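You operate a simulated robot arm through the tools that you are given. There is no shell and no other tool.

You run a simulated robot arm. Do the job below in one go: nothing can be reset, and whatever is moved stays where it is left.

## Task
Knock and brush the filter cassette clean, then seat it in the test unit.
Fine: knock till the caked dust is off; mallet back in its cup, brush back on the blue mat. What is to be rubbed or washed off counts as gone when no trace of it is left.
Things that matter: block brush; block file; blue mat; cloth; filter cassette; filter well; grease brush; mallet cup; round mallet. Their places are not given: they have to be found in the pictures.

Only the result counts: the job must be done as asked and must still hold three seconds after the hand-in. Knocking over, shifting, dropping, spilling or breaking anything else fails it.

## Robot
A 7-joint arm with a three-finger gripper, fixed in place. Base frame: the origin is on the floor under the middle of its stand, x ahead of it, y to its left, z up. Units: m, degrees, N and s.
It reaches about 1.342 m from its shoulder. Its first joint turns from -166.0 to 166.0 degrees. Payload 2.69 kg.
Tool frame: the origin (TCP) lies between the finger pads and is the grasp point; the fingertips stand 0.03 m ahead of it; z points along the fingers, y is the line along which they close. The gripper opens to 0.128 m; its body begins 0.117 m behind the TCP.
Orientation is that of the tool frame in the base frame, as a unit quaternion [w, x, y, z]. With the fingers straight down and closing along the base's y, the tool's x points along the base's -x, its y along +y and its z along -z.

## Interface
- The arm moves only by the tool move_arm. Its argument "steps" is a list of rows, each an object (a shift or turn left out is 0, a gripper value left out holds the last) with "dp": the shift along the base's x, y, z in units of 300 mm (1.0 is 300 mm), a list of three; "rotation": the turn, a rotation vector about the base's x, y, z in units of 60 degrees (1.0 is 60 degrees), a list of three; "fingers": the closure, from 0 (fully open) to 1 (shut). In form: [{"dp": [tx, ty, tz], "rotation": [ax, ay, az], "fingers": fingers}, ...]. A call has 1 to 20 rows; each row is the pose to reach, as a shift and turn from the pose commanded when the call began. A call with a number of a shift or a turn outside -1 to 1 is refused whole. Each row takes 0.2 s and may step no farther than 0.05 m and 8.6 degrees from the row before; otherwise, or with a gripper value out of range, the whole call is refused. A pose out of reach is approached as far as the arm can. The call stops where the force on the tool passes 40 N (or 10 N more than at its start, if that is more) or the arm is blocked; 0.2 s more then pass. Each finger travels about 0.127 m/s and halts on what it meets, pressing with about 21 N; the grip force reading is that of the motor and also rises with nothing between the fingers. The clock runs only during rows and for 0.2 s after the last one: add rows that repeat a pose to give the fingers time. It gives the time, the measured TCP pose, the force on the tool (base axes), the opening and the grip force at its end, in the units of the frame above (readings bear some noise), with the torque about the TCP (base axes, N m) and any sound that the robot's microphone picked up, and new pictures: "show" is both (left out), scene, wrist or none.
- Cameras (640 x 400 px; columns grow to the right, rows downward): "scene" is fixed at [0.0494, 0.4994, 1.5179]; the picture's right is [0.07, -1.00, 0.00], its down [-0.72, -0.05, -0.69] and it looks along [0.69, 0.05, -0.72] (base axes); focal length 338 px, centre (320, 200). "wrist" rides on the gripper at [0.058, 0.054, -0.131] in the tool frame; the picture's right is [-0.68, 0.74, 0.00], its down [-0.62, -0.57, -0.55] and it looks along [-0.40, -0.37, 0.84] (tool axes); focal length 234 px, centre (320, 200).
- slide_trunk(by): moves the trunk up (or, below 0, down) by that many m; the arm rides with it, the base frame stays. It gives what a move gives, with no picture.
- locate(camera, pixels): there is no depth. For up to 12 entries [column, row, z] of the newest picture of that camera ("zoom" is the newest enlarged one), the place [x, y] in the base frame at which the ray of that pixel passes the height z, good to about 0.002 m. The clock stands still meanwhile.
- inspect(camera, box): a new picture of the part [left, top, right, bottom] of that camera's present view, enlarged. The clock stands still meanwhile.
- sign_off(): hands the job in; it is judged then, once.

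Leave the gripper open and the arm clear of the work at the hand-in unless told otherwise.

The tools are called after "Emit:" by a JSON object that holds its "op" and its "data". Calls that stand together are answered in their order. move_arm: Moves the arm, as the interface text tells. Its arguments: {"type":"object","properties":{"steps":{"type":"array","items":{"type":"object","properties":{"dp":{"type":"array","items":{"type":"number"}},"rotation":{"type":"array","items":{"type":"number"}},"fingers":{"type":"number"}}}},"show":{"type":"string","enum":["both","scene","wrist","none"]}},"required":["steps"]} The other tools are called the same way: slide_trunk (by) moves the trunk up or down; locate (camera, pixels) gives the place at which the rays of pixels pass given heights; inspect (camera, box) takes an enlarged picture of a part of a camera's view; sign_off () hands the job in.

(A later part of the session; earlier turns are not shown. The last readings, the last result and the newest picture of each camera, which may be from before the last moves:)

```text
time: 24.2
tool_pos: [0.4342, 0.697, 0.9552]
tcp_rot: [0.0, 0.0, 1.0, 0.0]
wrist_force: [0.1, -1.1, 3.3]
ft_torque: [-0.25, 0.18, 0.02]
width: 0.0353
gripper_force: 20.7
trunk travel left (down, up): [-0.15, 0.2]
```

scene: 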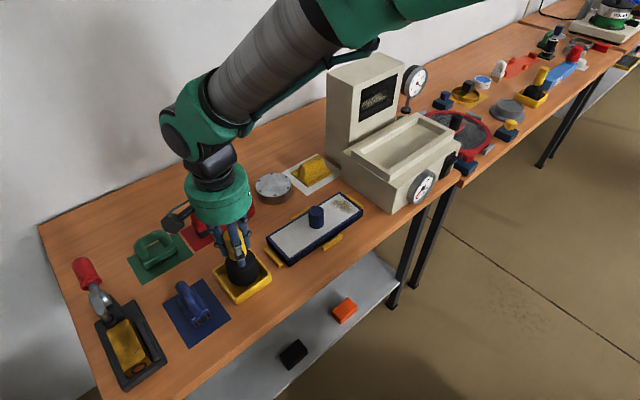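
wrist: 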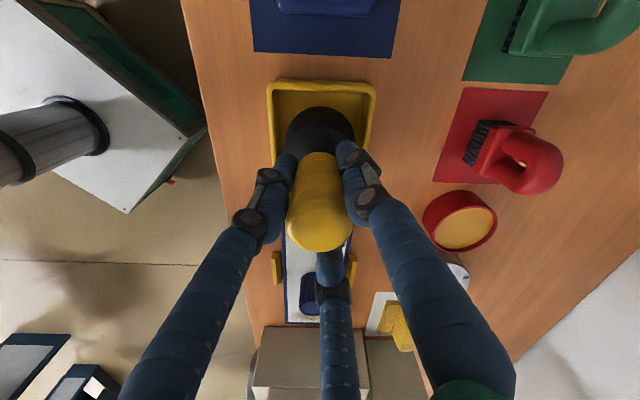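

Contact: the weight has come off. I'll open the fingers, then rise straight up.

Emit:
{"op": "move_arm", "data": {"steps": [{"fingers": 0.7}, {"fingers": 0.4}, {"fingers": 0.0}, {"fingers": 0.0}, {"dp": [0, 0, 0.08], "fingers": 0.0}, {"dp": [0, 0, 0.2]}, {"dp": [0, 0, 0.35]}, {"dp": [0, 0, 0.48]}, {"dp": [0, 0, 0.48]}]}}

Emit:
{"op": "inspect", "data": {"camera": "scene", "box": [150, 220, 280, 350]}}

Emit:
{"op": "inspect", "data": {"camera": "wrist", "box": [270, 0, 365, 160]}}

```text
time: 26.2
tool_pos: [0.4337, 0.6964, 1.0984]
tcp_rot: [0.001, 0.0, 1.0, 0.0]
wrist_force: [-0.1, -1.1, -0.6]
ft_torque: [0.04, -0.04, -0.06]
width: 0.1277
gripper_force: 0.1
trunk travel left (down, up): [-0.15, 0.2]
```

scene: 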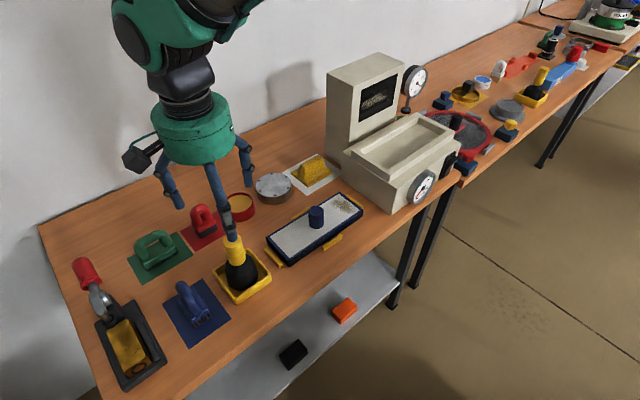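
wrist: 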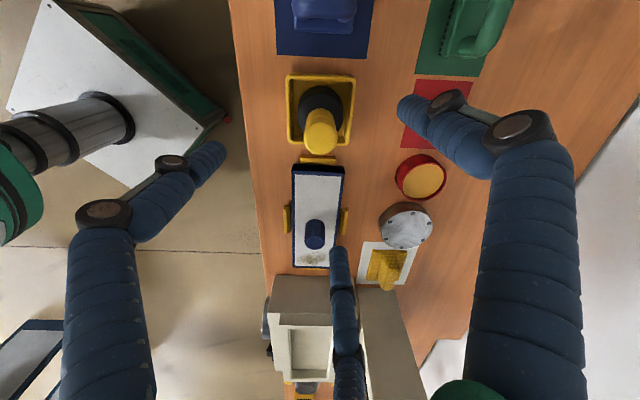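

```text
3.08 times, centred on (215, 285) of scene
```

zoom: 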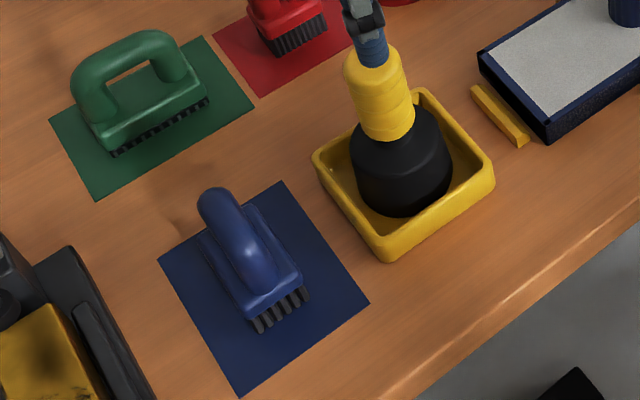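

```text
2.50 times, centred on (318, 80) of wrist
```

zoom: 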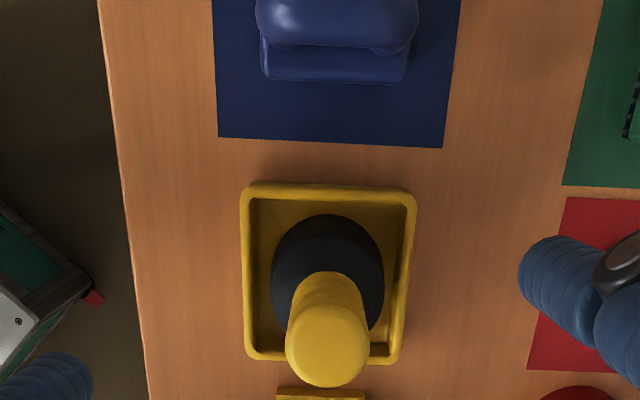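

The mallet stands upright in its cup. Next is the blue brush: I'll move above it while turning the hand +45° about z so the fingers close across its handle bar.

Emit:
{"op": "move_arm", "data": {"steps": [{"dp": [-0.04, 0.04, 0], "rotation": [0, 0, 0.125], "fingers": 0}, {"dp": [-0.09, 0.09, 0], "rotation": [0, 0, 0.25]}, {"dp": [-0.14, 0.14, 0], "rotation": [0, 0, 0.375]}, {"dp": [-0.19, 0.19, 0], "rotation": [0, 0, 0.5]}, {"dp": [-0.23, 0.23, 0], "rotation": [0, 0, 0.625]}, {"dp": [-0.265, 0.268, 0], "rotation": [0, 0, 0.75]}, {"dp": [-0.265, 0.268, 0], "rotation": [0, 0, 0.75]}]}}

Emit:
{"op": "inspect", "data": {"camera": "wrist", "box": [240, 40, 400, 200]}}

```text
time: 27.8
tool_pos: [0.3542, 0.7787, 1.0986]
tcp_rot: [0.0, -0.384, 0.924, 0.0]
wrist_force: [0.5, -0.1, -0.7]
ft_torque: [0.0, -0.01, -0.03]
width: 0.1281
gripper_force: 0.1
trunk travel left (down, up): [-0.15, 0.2]
```

scene: 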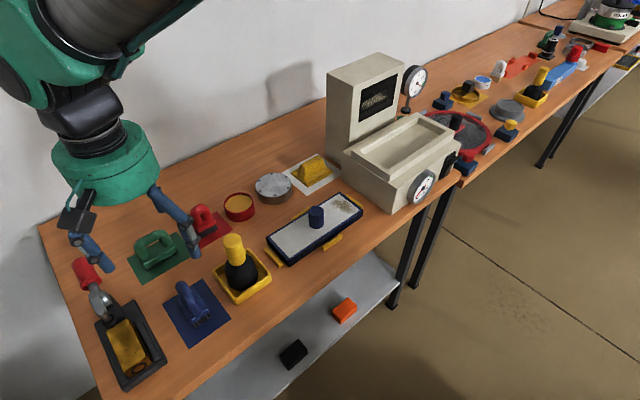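
wrist: 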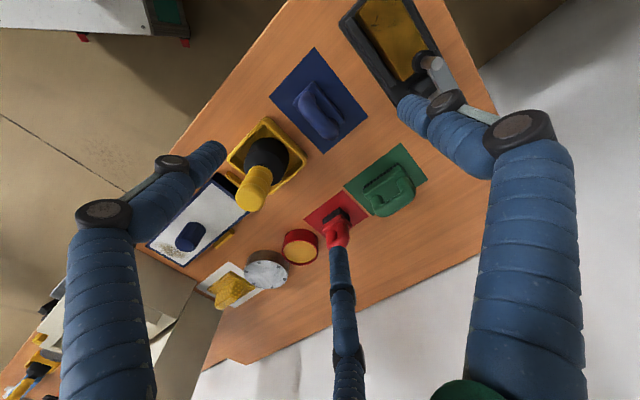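

```text
2.50 times, centred on (320, 120) of wrist
```

zoom: 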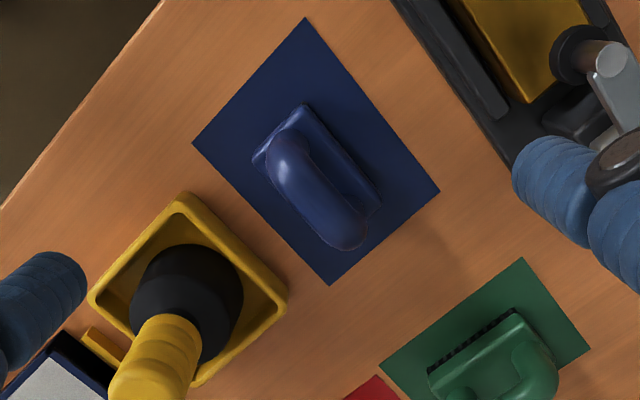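

The handle bar centre is at about (319,116) in the wrist view and (187,293) in the scene. I'll triangulate it, plus the near edge of the dark tray.

Emit:
{"op": "locate", "data": {"camera": "wrist", "pixels": [[319.2, 116, 0.9], [319.2, 116, 0.91], [319.2, 116, 0.92], [309.2, 100, 0.91], [330, 136, 0.91], [400, 108, 0.88], [367.2, 116, 0.85], [314, 47.2, 0.85]]}}

Emit:
{"op": "locate", "data": {"camera": "scene", "pixels": [[187.4, 293, 0.9], [187.4, 293, 0.91], [187.4, 293, 0.92], [180.9, 283, 0.91], [194, 307, 0.9], [133.8, 300, 0.87]]}}

Emit:
{"op": "inspect", "data": {"camera": "scene", "box": [90, 250, 240, 390]}}

```text
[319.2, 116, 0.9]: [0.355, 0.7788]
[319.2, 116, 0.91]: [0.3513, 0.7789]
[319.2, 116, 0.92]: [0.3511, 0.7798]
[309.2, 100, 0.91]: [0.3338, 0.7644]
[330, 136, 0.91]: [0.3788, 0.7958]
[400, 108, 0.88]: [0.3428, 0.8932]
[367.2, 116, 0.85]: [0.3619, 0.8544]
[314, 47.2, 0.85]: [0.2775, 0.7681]
```

```text
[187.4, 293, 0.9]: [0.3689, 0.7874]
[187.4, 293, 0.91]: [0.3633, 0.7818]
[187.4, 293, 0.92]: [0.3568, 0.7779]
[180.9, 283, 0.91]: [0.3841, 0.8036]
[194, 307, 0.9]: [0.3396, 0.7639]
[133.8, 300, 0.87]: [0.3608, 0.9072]
```

```text
2.86 times, centred on (165, 320) of scene
```

zoom: 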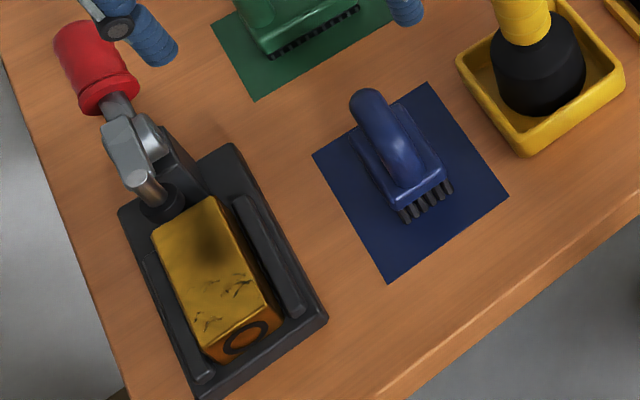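

The brush handle is centred at about (0.354, 0.778) with its top near z 0.92, directly under the TCP. The dark tray edge is about 0.086 m from it, so I'll partly close the fingers before lowering to z≈0.945.

Emit:
{"op": "move_arm", "data": {"steps": [{"dp": [0, 0, 0], "fingers": 0.35}, {"dp": [0, 0, 0]}, {"dp": [0, 0, -0.12]}, {"dp": [0, 0, -0.26]}, {"dp": [0, 0, -0.4]}, {"dp": [0, 0, -0.49]}, {"dp": [0, 0, -0.51]}, {"dp": [0, 0, -0.51]}]}}

Emit:
{"op": "inspect", "data": {"camera": "wrist", "box": [200, 60, 440, 260]}}

Emit:
{"op": "inspect", "data": {"camera": "scene", "box": [130, 220, 270, 350]}}

```text
time: 29.6
tool_pos: [0.3561, 0.7782, 0.9462]
tcp_rot: [0.001, -0.382, 0.924, -0.001]
wrist_force: [-0.9, -1.1, 0.6]
ft_torque: [-0.04, -0.02, 0.0]
width: 0.0834
gripper_force: 0.2
trunk travel left (down, up): [-0.15, 0.2]
```

scene: 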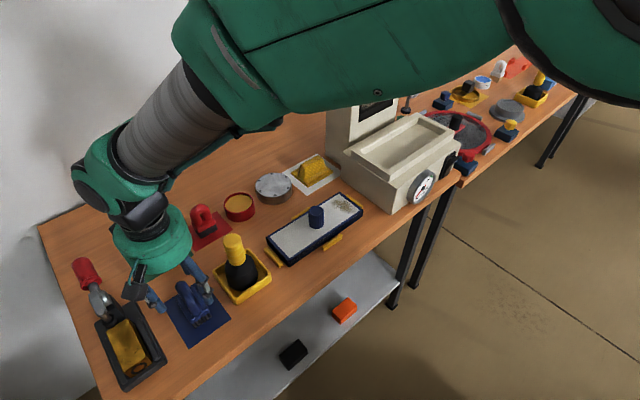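
wrist: 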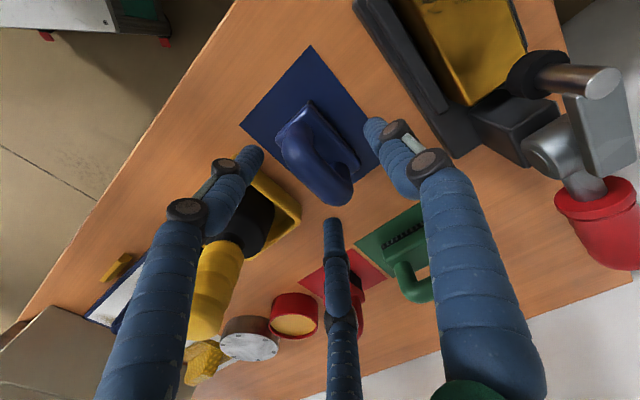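

```text
2.00 times, centred on (320, 160) of wrist
```

zoom: 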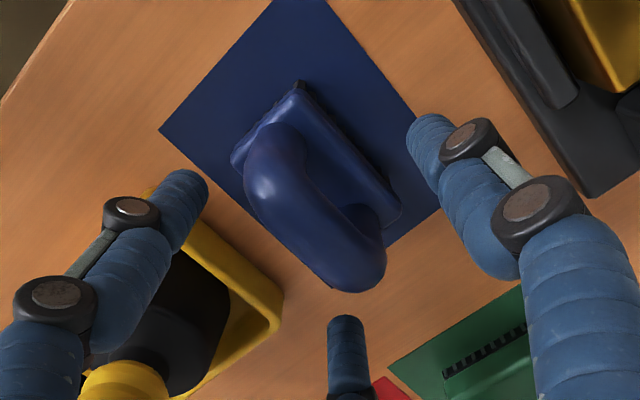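

```text
3.08 times, centred on (200, 285) of scene
```

zoom: 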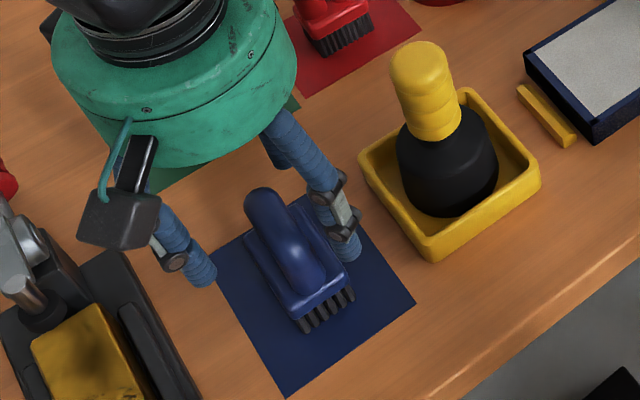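

The handle lies centred between the fingers (near (318,171) in the wrist view, as expected). I'll lower the last 3 cm and close.

Emit:
{"op": "move_arm", "data": {"steps": [{"dp": [0, 0, -0.05], "fingers": 0.35}, {"dp": [0, 0, -0.1]}, {"dp": [0, 0, -0.1]}, {"dp": [0, 0, -0.1], "fingers": 0.6}, {"dp": [0, 0, -0.1], "fingers": 0.8}, {"dp": [0, 0, -0.1], "fingers": 1.0}, {"dp": [0, 0, -0.1], "fingers": 1.0}, {"dp": [0, 0, -0.1], "fingers": 1.0}]}}

Emit:
{"op": "inspect", "data": {"camera": "wrist", "box": [200, 60, 440, 260]}}

Emit:
{"op": "inspect", "data": {"camera": "scene", "box": [130, 220, 270, 350]}}

```text
time: 31.4
tool_pos: [0.3553, 0.7782, 0.9135]
tcp_rot: [0.0, -0.383, 0.924, -0.001]
wrist_force: [-0.4, 0.7, 4.4]
ft_torque: [0.07, 0.05, 0.09]
width: 0.0541
gripper_force: 21.4
trunk travel left (down, up): [-0.15, 0.2]
```

scene: 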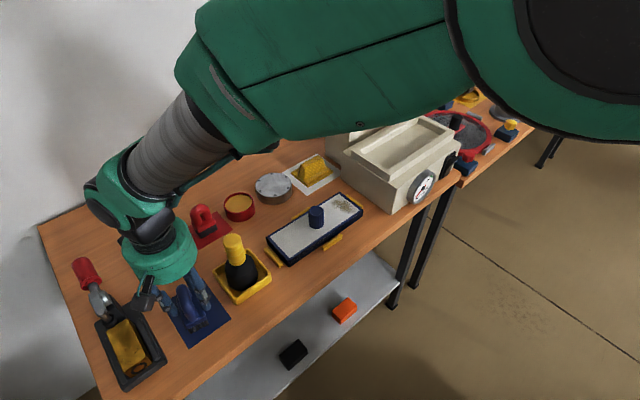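
wrist: 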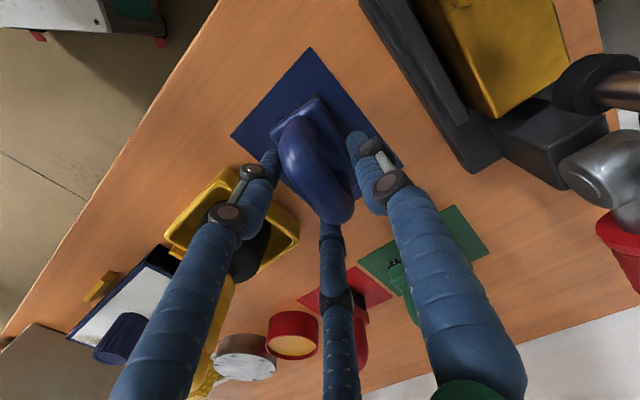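

```text
2.00 times, centred on (320, 160) of wrist
```

zoom: 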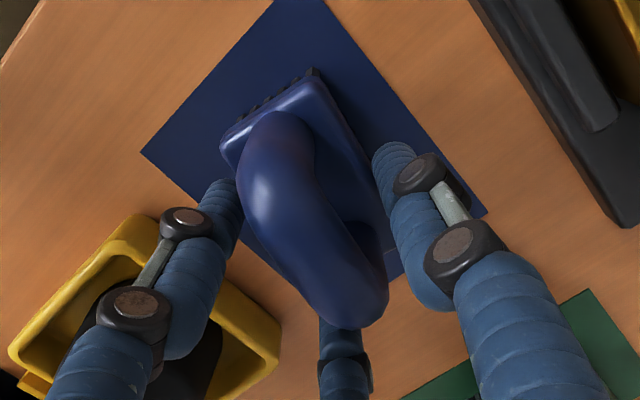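

```text
3.08 times, centred on (200, 285) of scene
```

zoom: 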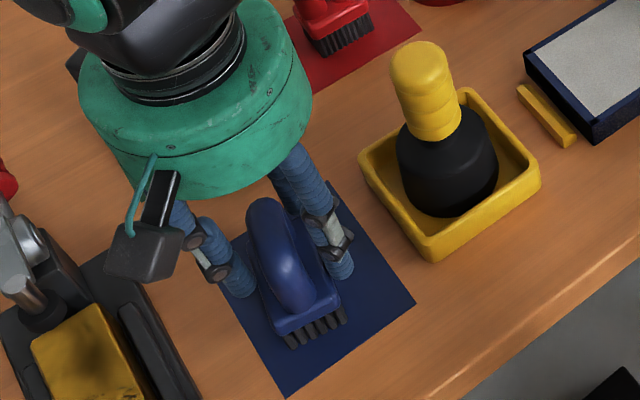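

The grip closed at 0.054 m and pushed the brush about 1 cm sideways on its mat: the three fingers close radially, so this yaw doesn't suit the bar. I'll open, rise, and turn the hand −90° so two fingers pinch the bar's sides and the third takes its end.

Emit:
{"op": "move_arm", "data": {"steps": [{"fingers": 0.6}, {"fingers": 0.35}, {"fingers": 0.2}, {"dp": [0, 0, 0.1], "fingers": 0.2}, {"dp": [0, 0, 0.22]}, {"dp": [0, 0, 0.34]}, {"dp": [0, 0, 0.42]}, {"dp": [0, 0, 0.42]}]}}

Emit:
{"op": "inspect", "data": {"camera": "scene", "box": [130, 220, 270, 350]}}

```text
time: 33.2
tool_pos: [0.3532, 0.7782, 1.0426]
tcp_rot: [0.0, -0.383, 0.924, 0.0]
wrist_force: [0.3, 0.1, 0.8]
ft_torque: [0.02, 0.01, -0.01]
width: 0.1024
gripper_force: 0.1
trunk travel left (down, up): [-0.15, 0.2]
```

scene: 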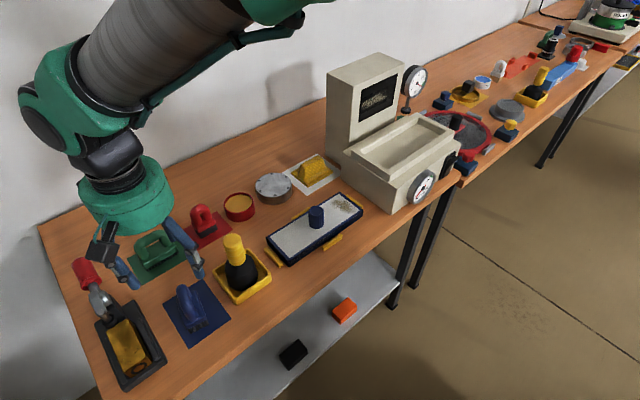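
wrist: 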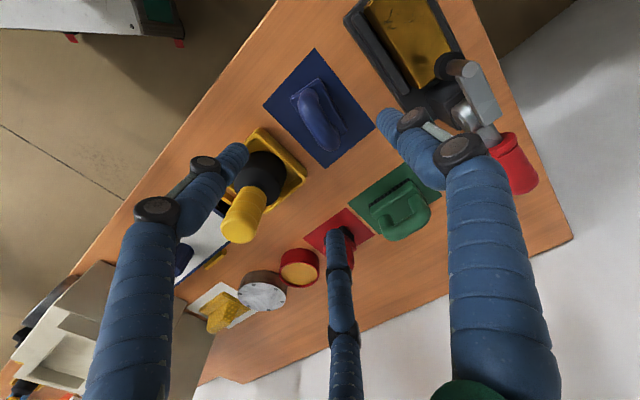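

```text
3.08 times, centred on (200, 285) of scene
```

zoom: 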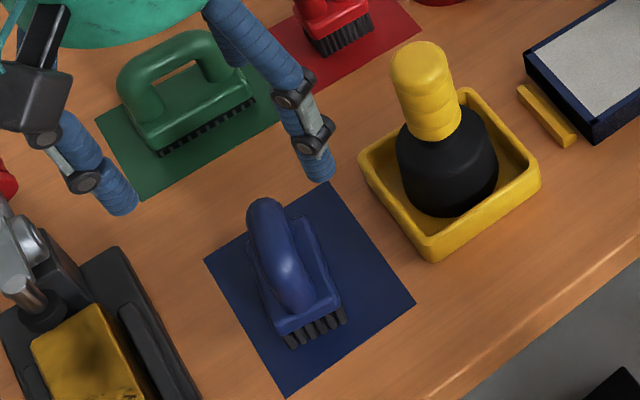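

The brush has turned a little on the mat. I'll zoom in the wrist view to measure its present place and direction.

Emit:
{"op": "inspect", "data": {"camera": "wrist", "box": [260, 45, 380, 170]}}

```text
3.20 times, centred on (320, 108) of wrist
```

zoom: 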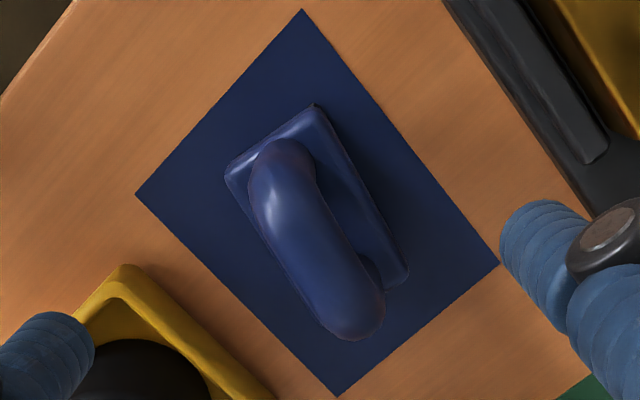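

Emit:
{"op": "locate", "data": {"camera": "zoom", "pixels": [[227, 172, 0.878], [315, 106, 0.878], [408, 277, 0.878], [280, 175, 0.918], [350, 300, 0.918], [315, 238, 0.918], [137, 194, 0.85], [302, 9, 0.85], [500, 262, 0.85], [336, 396, 0.85]]}}

```text
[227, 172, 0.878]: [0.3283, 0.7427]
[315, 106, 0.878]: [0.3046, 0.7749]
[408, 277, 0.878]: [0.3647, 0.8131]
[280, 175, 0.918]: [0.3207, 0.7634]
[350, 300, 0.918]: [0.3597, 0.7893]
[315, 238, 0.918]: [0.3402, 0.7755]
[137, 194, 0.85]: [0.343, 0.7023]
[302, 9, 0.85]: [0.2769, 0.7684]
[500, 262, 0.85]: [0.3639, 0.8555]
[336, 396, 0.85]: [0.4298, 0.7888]
```

The brush's long axis now lies at about 33.5° with centre near (0.345, 0.777). I'll turn the hand −60° first (staying at z≈1.04), with the fingers at about 0.083 m.

Emit:
{"op": "move_arm", "data": {"steps": [{"rotation": [0, 0, -0.125], "fingers": 0.35}, {"rotation": [0, 0, -0.25]}, {"rotation": [0, 0, -0.375]}, {"rotation": [0, 0, -0.5]}, {"rotation": [0, 0, -0.625]}, {"rotation": [0, 0, -0.75]}, {"rotation": [0, 0, -0.875]}, {"rotation": [0, 0, -1.0]}, {"rotation": [0, 0, -1.0]}], "show": "none"}}

Emit:
{"op": "move_arm", "data": {"steps": [{"rotation": [0, 0, -0.13], "fingers": 0.35}, {"rotation": [0, 0, -0.26]}, {"rotation": [0, 0, -0.39]}, {"rotation": [0, 0, -0.52]}, {"rotation": [0, 0, -0.65]}, {"dp": [0.005, 0.018, -0.02], "rotation": [0, 0, -0.692]}, {"dp": [0.005, 0.018, -0.02], "rotation": [0, 0, -0.692]}]}}

Emit:
{"op": "inspect", "data": {"camera": "wrist", "box": [240, 60, 400, 200]}}

```text
time: 35.2
tool_pos: [0.356, 0.7774, 1.0422]
tcp_rot: [0.0, 0.131, 0.991, 0.0]
wrist_force: [0.0, -0.7, -0.4]
ft_torque: [0.01, 0.0, 0.02]
width: 0.0833
gripper_force: 0.1
trunk travel left (down, up): [-0.15, 0.2]
```

```text
time: 36.8
tool_pos: [0.3579, 0.7836, 1.0342]
tcp_rot: [-0.001, 0.473, 0.881, 0.0]
wrist_force: [-0.1, -0.6, -0.8]
ft_torque: [-0.01, 0.02, 0.01]
width: 0.0832
gripper_force: 0.0
trunk travel left (down, up): [-0.15, 0.2]
```

scene: 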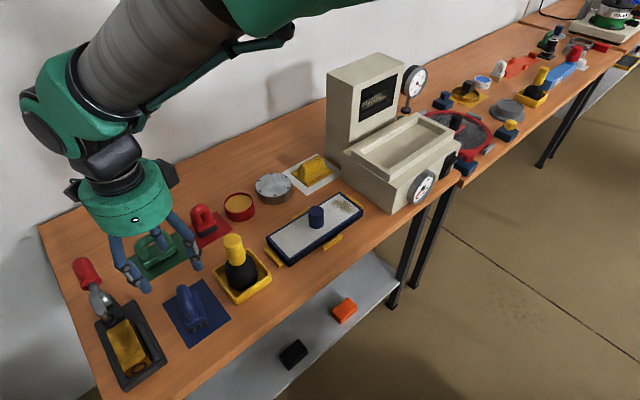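
wrist: 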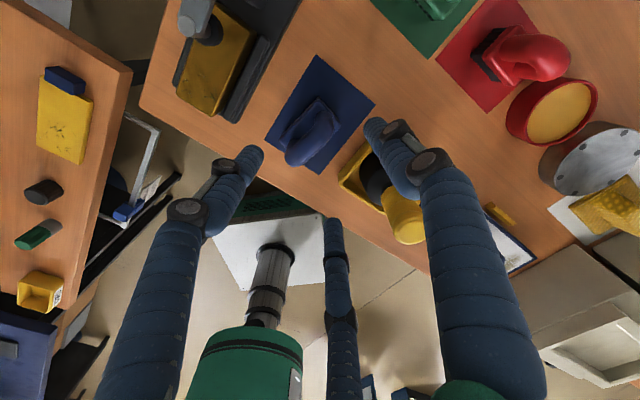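

```text
2.86 times, centred on (320, 130) of wrist
```

zoom: 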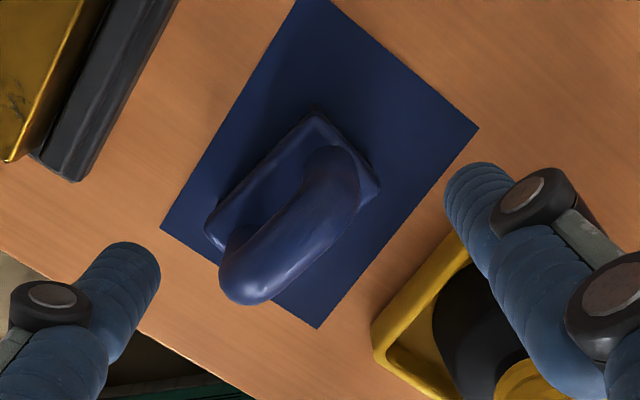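

Emit:
{"op": "locate", "data": {"camera": "zoom", "pixels": [[333, 175, 0.918], [250, 275, 0.918], [292, 232, 0.918], [292, 232, 0.91], [314, 113, 0.878], [379, 190, 0.878], [206, 225, 0.878], [478, 128, 0.85], [318, 328, 0.85]]}}

```text
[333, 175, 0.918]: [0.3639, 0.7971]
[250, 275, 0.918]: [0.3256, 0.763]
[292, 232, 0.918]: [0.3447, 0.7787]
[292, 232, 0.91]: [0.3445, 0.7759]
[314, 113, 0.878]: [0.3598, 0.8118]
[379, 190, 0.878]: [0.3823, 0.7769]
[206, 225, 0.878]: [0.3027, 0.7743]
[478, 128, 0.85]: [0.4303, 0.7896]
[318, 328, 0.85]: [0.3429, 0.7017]
```

The handle centre is at about (0.3445, 0.777), axis ≈33°. I'll lower with the TCP slightly toward its back end, to z≈0.917, then check before closing.

Emit:
{"op": "move_arm", "data": {"steps": [{"dp": [-0.008, -0.003, -0.1], "fingers": 0.35}, {"dp": [-0.008, -0.003, -0.22]}, {"dp": [-0.008, -0.003, -0.32]}, {"dp": [-0.008, -0.003, -0.37]}, {"dp": [-0.008, -0.003, -0.39]}, {"dp": [-0.008, -0.003, -0.39]}]}}

Emit:
{"op": "inspect", "data": {"camera": "wrist", "box": [220, 80, 420, 260]}}

Emit:
{"op": "inspect", "data": {"camera": "scene", "box": [130, 220, 270, 350]}}

```text
time: 38.2
tool_pos: [0.3553, 0.7824, 0.9183]
tcp_rot: [0.0, 0.473, 0.881, 0.0]
wrist_force: [0.1, 0.1, -0.6]
ft_torque: [-0.03, 0.05, 0.02]
width: 0.0833
gripper_force: 0.0
trunk travel left (down, up): [-0.15, 0.2]
```

scene: 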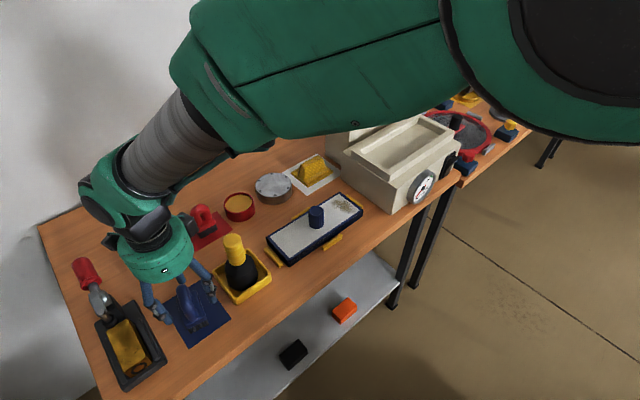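
wrist: 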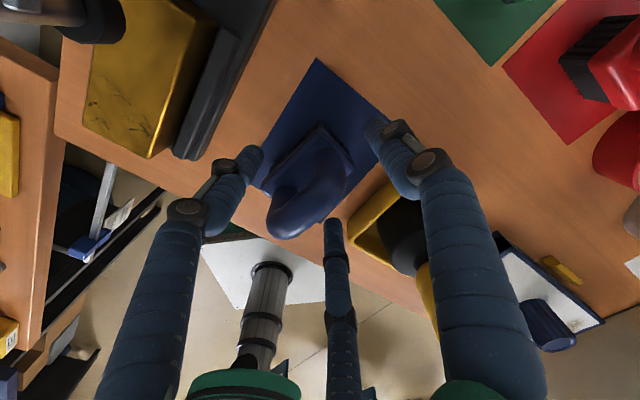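

```text
2.22 times, centred on (320, 170) of wrist
```

zoom: 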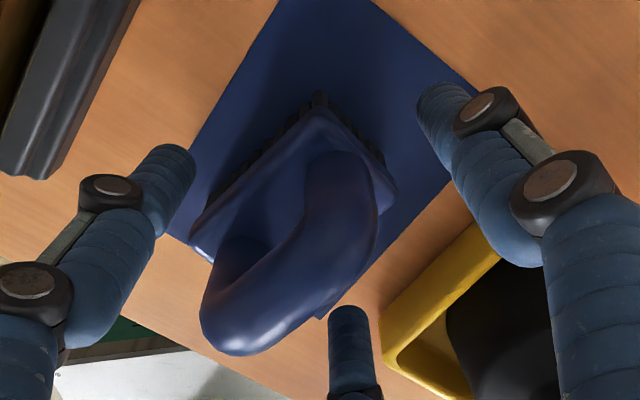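

```text
3.08 times, centred on (200, 285) of scene
```

zoom: 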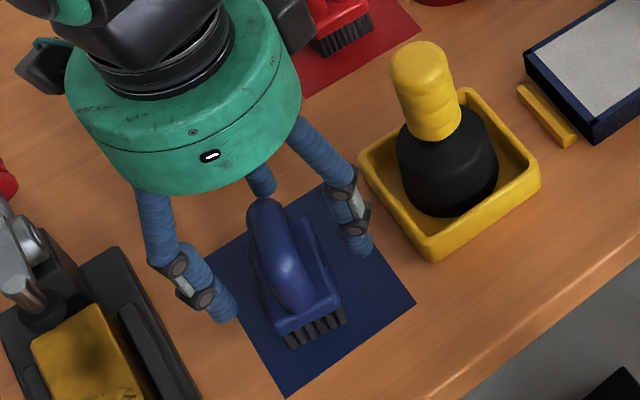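

The scene shows one finger behind the brush and two flanking it, as planned. Now I close.

Emit:
{"op": "move_arm", "data": {"steps": [{"fingers": 0.5}, {"fingers": 0.65}, {"fingers": 0.8}, {"fingers": 1.0}, {"fingers": 1.0}, {"fingers": 1.0}]}}

Emit:
{"op": "inspect", "data": {"camera": "wrist", "box": [220, 80, 420, 260]}}

Emit:
{"op": "inspect", "data": {"camera": "scene", "box": [130, 220, 270, 350]}}

```text
time: 39.6
tool_pos: [0.3548, 0.7818, 0.9198]
tcp_rot: [0.002, 0.473, 0.881, 0.0]
wrist_force: [1.4, 0.1, 1.9]
ft_torque: [0.15, -0.13, -0.02]
width: 0.0224
gripper_force: 20.5
trunk travel left (down, up): [-0.15, 0.2]
```

scene: 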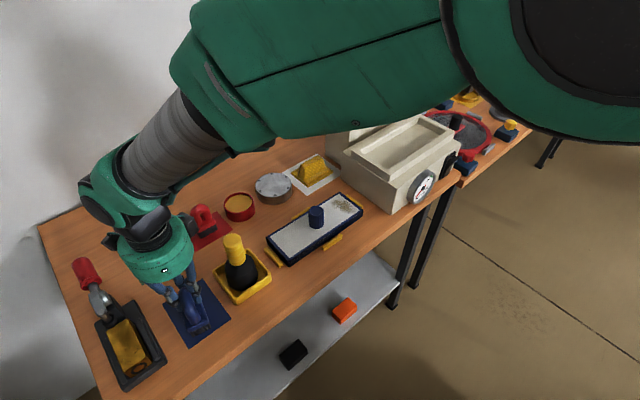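
wrist: 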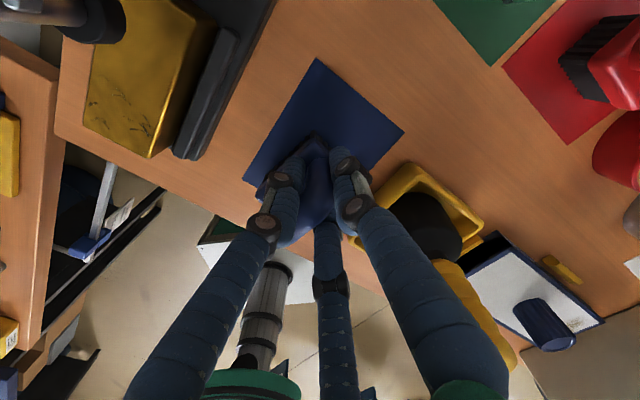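

```text
2.22 times, centred on (320, 170) of wrist
```

zoom: 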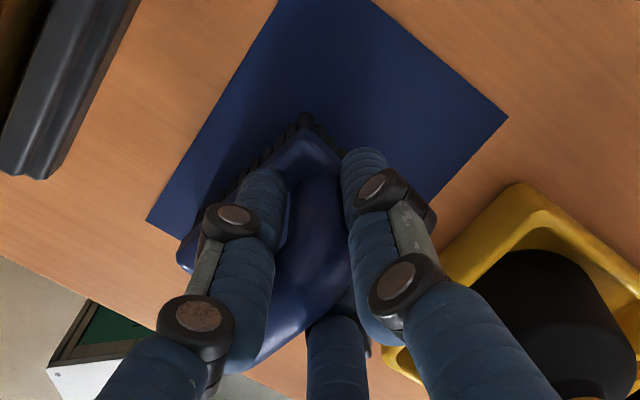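

```text
3.08 times, centred on (200, 285) of scene
```

zoom: 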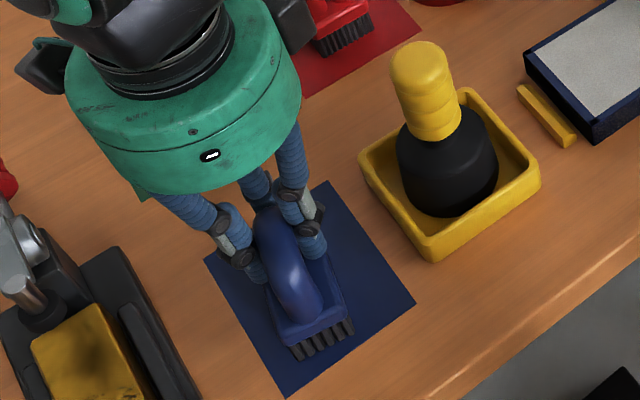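

Solid grip now: width 0.0224, two fingers on the bar's sides and one on its back end. I'll lift it straight up.

Emit:
{"op": "move_arm", "data": {"steps": [{"dp": [0, 0, 0.04], "fingers": 1.0}, {"dp": [0, 0, 0.12]}, {"dp": [0, 0, 0.25]}, {"dp": [0, 0, 0.38]}, {"dp": [0, 0, 0.5]}, {"dp": [0, 0, 0.5]}]}}

Emit:
{"op": "inspect", "data": {"camera": "wrist", "box": [220, 80, 420, 260]}}

Emit:
{"op": "inspect", "data": {"camera": "scene", "box": [110, 180, 270, 350]}}

```text
time: 41.0
tool_pos: [0.3555, 0.7812, 1.071]
tcp_rot: [0.0, 0.473, 0.881, 0.0]
wrist_force: [-0.3, -0.4, -1.4]
ft_torque: [0.07, -0.04, -0.02]
width: 0.022
gripper_force: 21.4
trunk travel left (down, up): [-0.15, 0.2]
```

scene: 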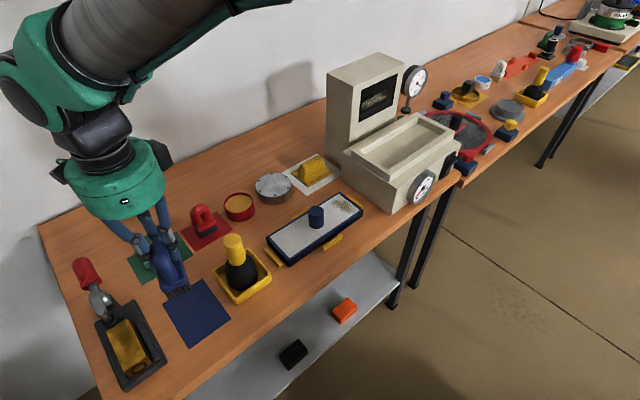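
wrist: 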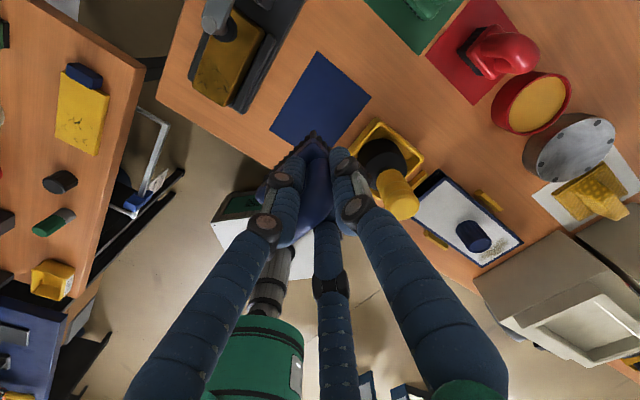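

```text
2.22 times, centred on (320, 170) of wrist
```

zoom: 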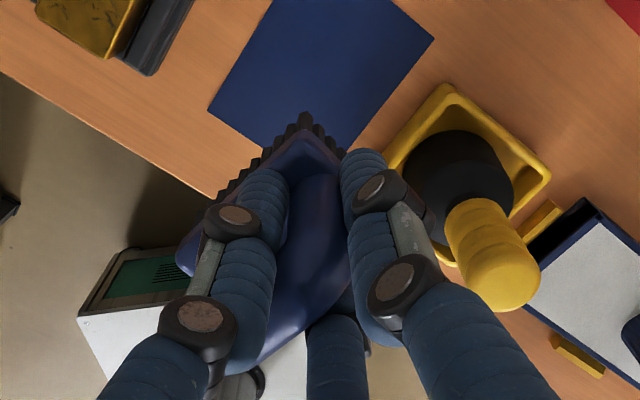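

```text
2.35 times, centred on (190, 265) of scene
```

zoom: 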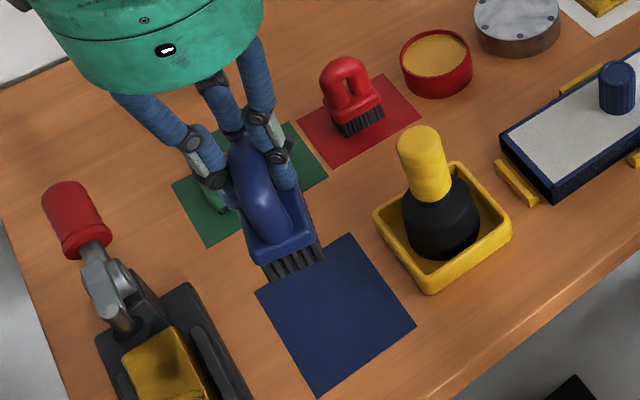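

The brush hangs level and its centre lies about 0.022 m in front of the TCP along its length. I'll now zoom on the dust patch and the near side of the test unit to plan the strokes.

Emit:
{"op": "inspect", "data": {"camera": "scene", "box": [300, 160, 420, 240]}}

```text
5.00 times, centred on (360, 200) of scene
```

zoom: 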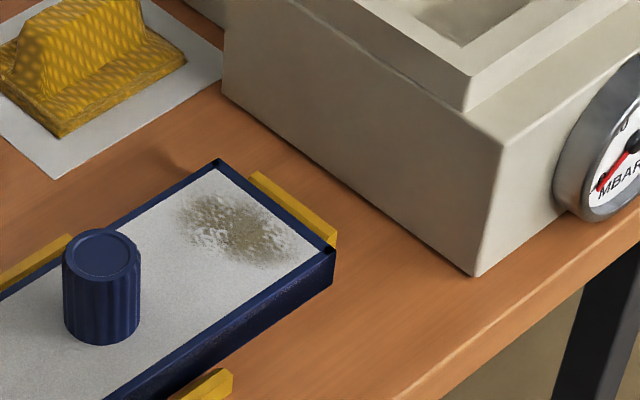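

Emit:
{"op": "locate", "data": {"camera": "zoom", "pixels": [[240, 232, 0.879], [180, 208, 0.879], [215, 188, 0.879], [303, 250, 0.879], [258, 268, 0.879], [218, 160, 0.88], [333, 250, 0.88], [473, 276, 0.85], [222, 95, 0.85], [500, 148, 0.9], [500, 148, 0.92], [500, 148, 0.94]]}}

```text
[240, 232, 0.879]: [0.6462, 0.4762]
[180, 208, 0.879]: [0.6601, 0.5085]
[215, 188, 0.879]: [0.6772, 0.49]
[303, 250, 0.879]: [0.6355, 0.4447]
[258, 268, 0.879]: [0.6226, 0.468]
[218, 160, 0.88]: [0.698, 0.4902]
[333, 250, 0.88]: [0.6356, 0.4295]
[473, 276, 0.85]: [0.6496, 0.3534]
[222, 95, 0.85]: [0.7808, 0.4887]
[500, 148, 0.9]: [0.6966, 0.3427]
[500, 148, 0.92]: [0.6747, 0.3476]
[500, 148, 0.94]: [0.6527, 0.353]
```

The test unit's near face is about 0.18 m from the cassette centre along its axis (0.07 m past the cassette's end), with its base top at z≈0.94, so there's room for strokes. The patch covers roughly 0.078–0.11 m from the centre, across nearly the whole width. I'll raise the brush and carry it over, clear of the mallet top, aligning it across the cassette.

Emit:
{"op": "move_arm", "data": {"steps": [{"dp": [0, 0, 0.12], "fingers": 1.0}, {"dp": [0.02, -0.02, 0.18], "rotation": [0, 0, 0.04]}, {"dp": [0.12, -0.12, 0.18], "rotation": [0, 0, 0.08]}, {"dp": [0.22, -0.22, 0.18], "rotation": [0, 0, 0.12]}, {"dp": [0.33, -0.33, 0.18], "rotation": [0, 0, 0.16]}, {"dp": [0.44, -0.44, 0.18], "rotation": [0, 0, 0.192]}, {"dp": [0.55, -0.55, 0.18], "rotation": [0, 0, 0.192]}, {"dp": [0.66, -0.66, 0.18], "rotation": [0, 0, 0.192]}, {"dp": [0.77, -0.76, 0.18], "rotation": [0, 0, 0.192]}, {"dp": [0.87, -0.86, 0.18], "rotation": [0, 0, 0.192]}, {"dp": [0.955, -0.89, 0.18], "rotation": [0, 0, 0.192]}, {"dp": [0.955, -0.89, 0.1], "rotation": [0, 0, 0.192]}, {"dp": [0.955, -0.89, 0.0], "rotation": [0, 0, 0.192]}, {"dp": [0.955, -0.89, 0.0], "rotation": [0, 0, 0.192]}]}}

Emit:
{"op": "inspect", "data": {"camera": "scene", "box": [280, 130, 420, 250]}}

Emit:
{"op": "inspect", "data": {"camera": "wrist", "box": [200, 60, 440, 260]}}

```text
time: 44.0
tool_pos: [0.641, 0.514, 1.0686]
tcp_rot: [-0.001, 0.382, 0.924, 0.0]
wrist_force: [0.2, 0.4, -1.7]
ft_torque: [0.04, 0.0, -0.01]
width: 0.0221
gripper_force: 21.1
trunk travel left (down, up): [-0.15, 0.2]
```

scene: 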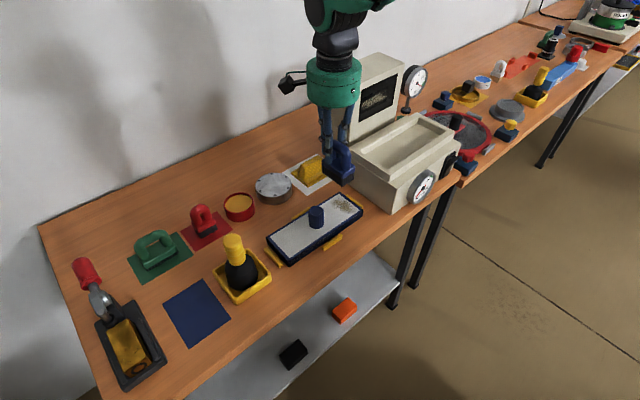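
wrist: 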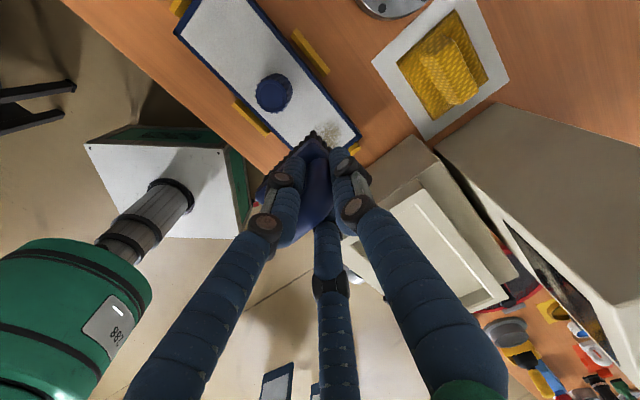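

```text
3.33 times, centred on (350, 190) of scene
```

zoom: 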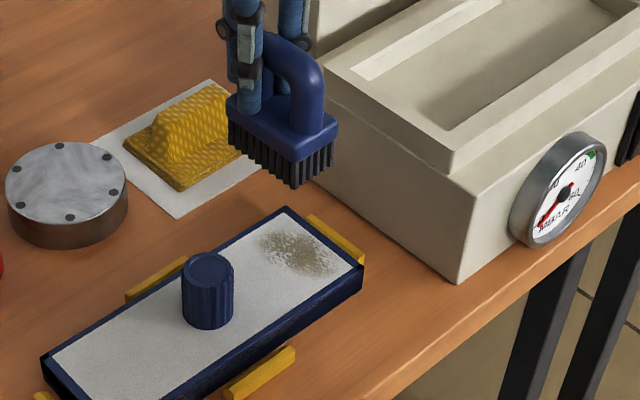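

```text
2.00 times, centred on (320, 160) of wrist
```

zoom: 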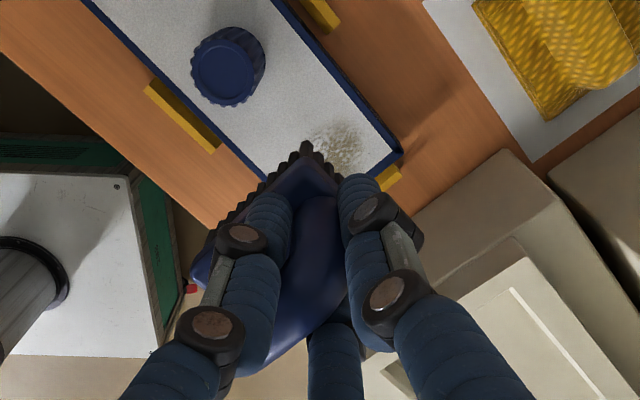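

The brush now hangs above the patch, across the cassette. I'll check its bristle corners' place at z≈1.0 from the scene (front (342.5,186), back-left (323.6,173.5), right (354,181.6)).

Emit:
{"op": "locate", "data": {"camera": "scene", "pixels": [[342.5, 186.1, 1.0], [323.6, 173.5, 1.0], [353.9, 181.6, 1.0], [342.5, 186.1, 1.005]]}}

```text
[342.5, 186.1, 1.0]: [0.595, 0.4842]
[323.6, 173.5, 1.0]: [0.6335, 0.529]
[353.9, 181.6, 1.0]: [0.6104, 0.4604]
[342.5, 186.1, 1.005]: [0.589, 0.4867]
```

The brush's bristle field is about 0.06 × 0.03 m, centred about 0.026 m in front of the TCP. I'll lower it to just above the filter beside the patch.

Emit:
{"op": "move_arm", "data": {"steps": [{"dp": [0.029, 0.003, -0.08], "fingers": 1.0}, {"dp": [0.029, 0.003, -0.2]}, {"dp": [0.029, 0.003, -0.3]}, {"dp": [0.029, 0.003, -0.36]}, {"dp": [0.029, 0.003, -0.38]}, {"dp": [0.029, 0.003, -0.38]}]}}

Emit:
{"op": "inspect", "data": {"camera": "scene", "box": [280, 150, 400, 250]}}

```text
time: 45.4
tool_pos: [0.6499, 0.5152, 0.9541]
tcp_rot: [0.0, 0.383, 0.924, 0.0]
wrist_force: [-0.6, -0.1, -0.7]
ft_torque: [0.0, -0.02, 0.0]
width: 0.0217
gripper_force: 20.4
trunk travel left (down, up): [-0.15, 0.2]
```

scene: 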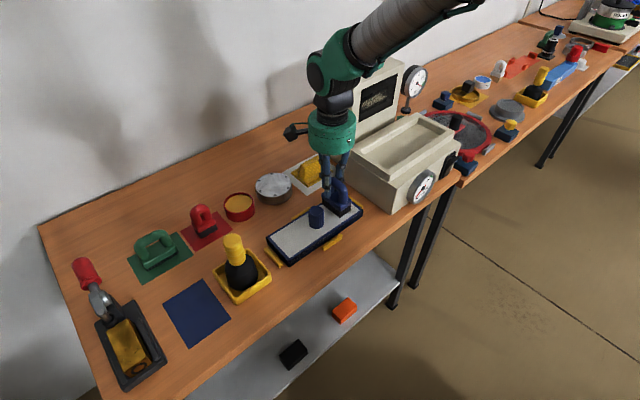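
wrist: 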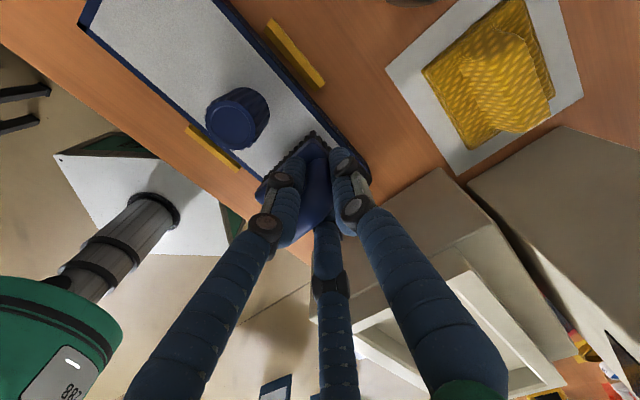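

```text
4.00 times, centred on (340, 200) of scene
```

zoom: 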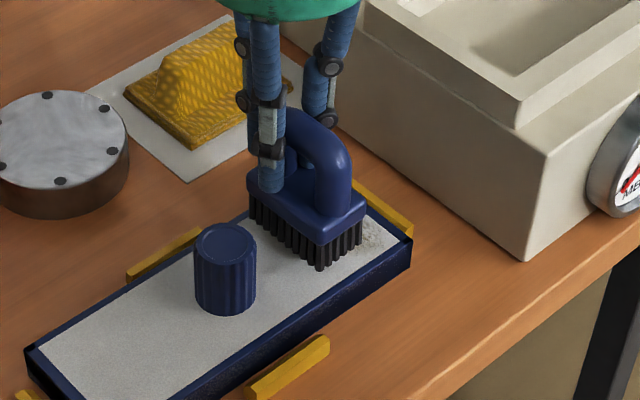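

The bristles hover just above the filter between the knob and the patch. I'll lower in small steps to feel contact.

Emit:
{"op": "move_arm", "data": {"steps": [{"dp": [0, 0, -0.01], "fingers": 1.0}, {"dp": [0, 0, -0.02]}, {"dp": [0, 0, -0.02]}], "show": "none"}}

Emit:
{"op": "move_arm", "data": {"steps": [{"dp": [0, 0, -0.007], "fingers": 1.0}, {"dp": [0, 0, -0.007]}], "show": "none"}}

```text
time: 46.2
tool_pos: [0.65, 0.5159, 0.9483]
tcp_rot: [0.0, 0.383, 0.924, 0.0]
wrist_force: [-0.5, -0.5, -1.0]
ft_torque: [-0.02, -0.01, 0.02]
width: 0.0218
gripper_force: 21.1
trunk travel left (down, up): [-0.15, 0.2]
```

```text
time: 46.8
tool_pos: [0.6501, 0.5146, 0.9463]
tcp_rot: [0.0, 0.382, 0.924, -0.001]
wrist_force: [0.7, 0.6, -1.6]
ft_torque: [0.02, -0.02, -0.02]
width: 0.0216
gripper_force: 20.8
trunk travel left (down, up): [-0.15, 0.2]
```

No contact yet at 0.946. I'll go on down in 2 mm steps.

Emit:
{"op": "move_arm", "data": {"steps": [{"dp": [0, 0, -0.007], "fingers": 1.0}, {"dp": [0, 0, -0.007]}], "show": "none"}}

Emit:
{"op": "move_arm", "data": {"steps": [{"dp": [0, 0, -0.007], "fingers": 1.0}, {"dp": [0, 0, -0.007]}], "show": "none"}}

```text
time: 47.4
tool_pos: [0.6504, 0.5157, 0.9459]
tcp_rot: [0.001, 0.382, 0.924, 0.001]
wrist_force: [0.1, -1.1, 5.1]
ft_torque: [0.08, -0.01, -0.03]
width: 0.0216
gripper_force: 21.1
trunk travel left (down, up): [-0.15, 0.2]
```

```text
time: 48.0
tool_pos: [0.6501, 0.5167, 0.9449]
tcp_rot: [0.0, 0.382, 0.924, 0.001]
wrist_force: [-0.6, -5.3, 21.0]
ft_torque: [-0.03, -0.06, -0.03]
width: 0.0215
gripper_force: 21.1
trunk travel left (down, up): [-0.15, 0.2]
```

Contact: about 7 N at the previous step and 21 N now. I'll back off 1.5 mm and stroke along the cassette over the patch and back.

Emit:
{"op": "move_arm", "data": {"steps": [{"dp": [0, 0, 0.005], "fingers": 1.0}, {"dp": [0.02, -0.02, 0.005]}, {"dp": [0.04, -0.041, 0.005]}, {"dp": [0.06, -0.061, 0.005]}, {"dp": [0.08, -0.082, 0.005]}, {"dp": [0.1, -0.102, 0.005]}, {"dp": [0.11, -0.112, 0.005]}, {"dp": [0.09, -0.092, 0.005]}, {"dp": [0.07, -0.071, 0.005]}, {"dp": [0.05, -0.051, 0.005]}, {"dp": [0.03, -0.031, 0.005]}, {"dp": [0.01, -0.01, 0.005]}, {"dp": [0, 0, 0.005]}]}}

Emit:
{"op": "inspect", "data": {"camera": "scene", "box": [280, 150, 400, 250]}}

```text
time: 50.8
tool_pos: [0.6506, 0.5162, 0.9444]
tcp_rot: [0.0, 0.383, 0.924, 0.001]
wrist_force: [4.8, -6.6, 17.7]
ft_torque: [-0.14, -0.46, -0.1]
width: 0.0212
gripper_force: 21.1
trunk travel left (down, up): [-0.15, 0.2]
```

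scene: 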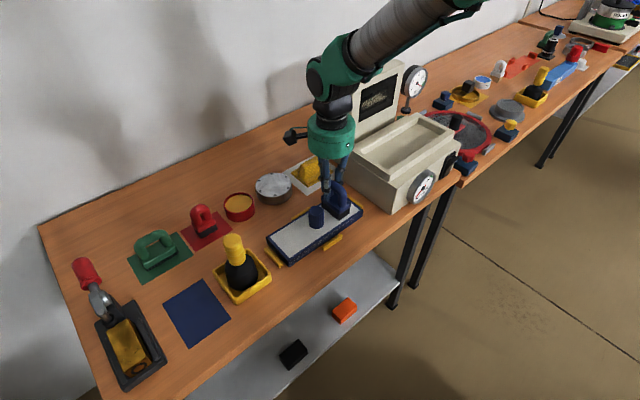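
wrist: 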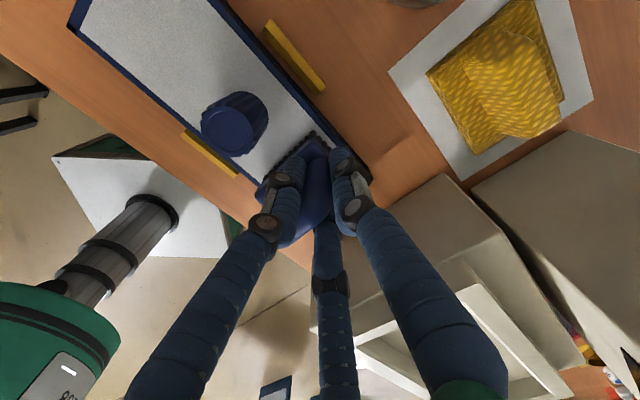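

```text
4.00 times, centred on (340, 200) of scene
```

zoom: 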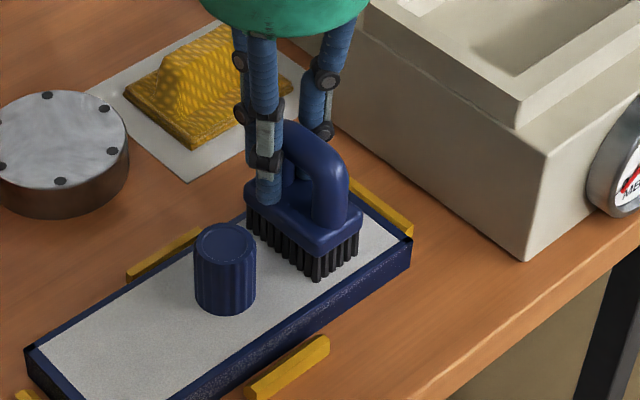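

The visible part beyond the brush looks clean. I'll lift the brush and inspect the whole end of the filter.

Emit:
{"op": "move_arm", "data": {"steps": [{"dp": [0, 0, 0.04], "fingers": 1.0}, {"dp": [0, 0, 0.15]}, {"dp": [0, 0, 0.3]}, {"dp": [0, 0, 0.42]}, {"dp": [-0.02, 0.12, 0.5]}, {"dp": [-0.02, 0.24, 0.5]}, {"dp": [-0.02, 0.24, 0.5]}]}}

Emit:
{"op": "inspect", "data": {"camera": "scene", "box": [255, 180, 375, 275]}}

Emit:
{"op": "inspect", "data": {"camera": "scene", "box": [310, 180, 370, 230]}}

```text
time: 52.4
tool_pos: [0.6434, 0.5896, 1.0914]
tcp_rot: [0.0, 0.382, 0.924, 0.001]
wrist_force: [0.1, 0.7, -1.1]
ft_torque: [-0.06, -0.06, -0.03]
width: 0.0214
gripper_force: 21.2
trunk travel left (down, up): [-0.15, 0.2]
```

scene: 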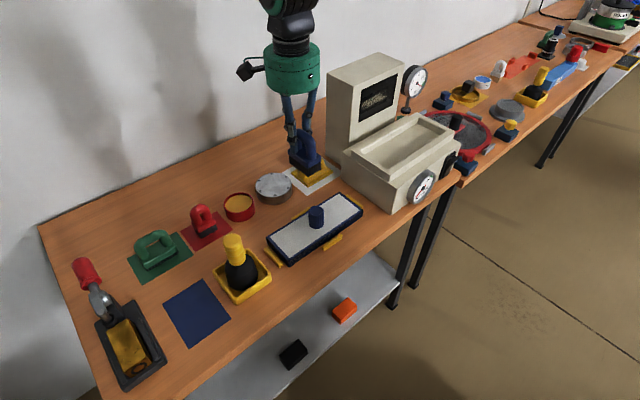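
wrist: 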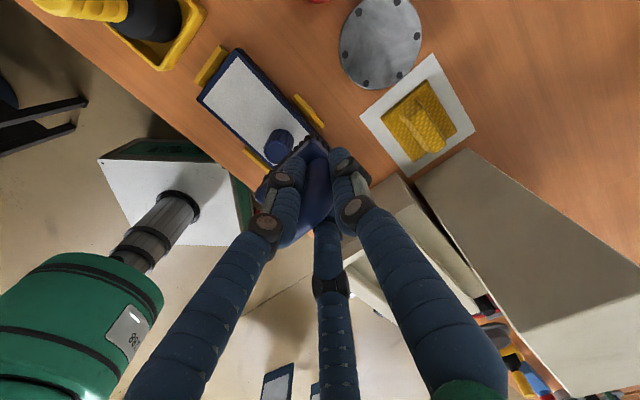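

```text
4.21 times, centred on (315, 228) of scene
```

zoom: 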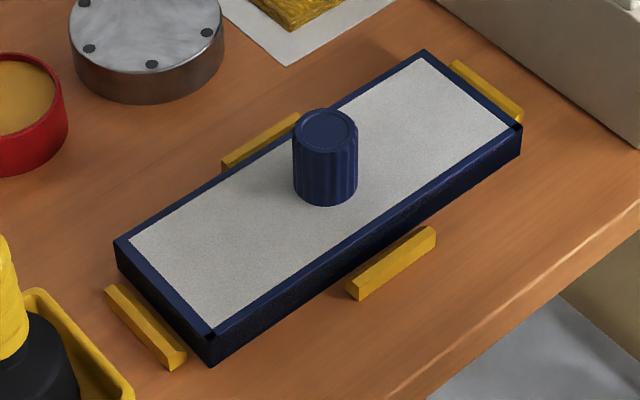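

```text
8.00 times, centred on (340, 205) of scene
```

zoom: 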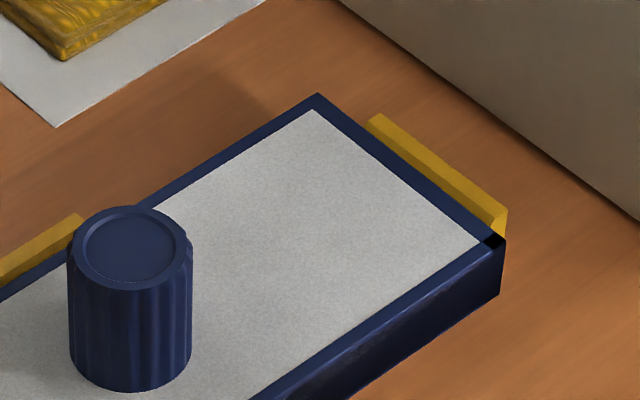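

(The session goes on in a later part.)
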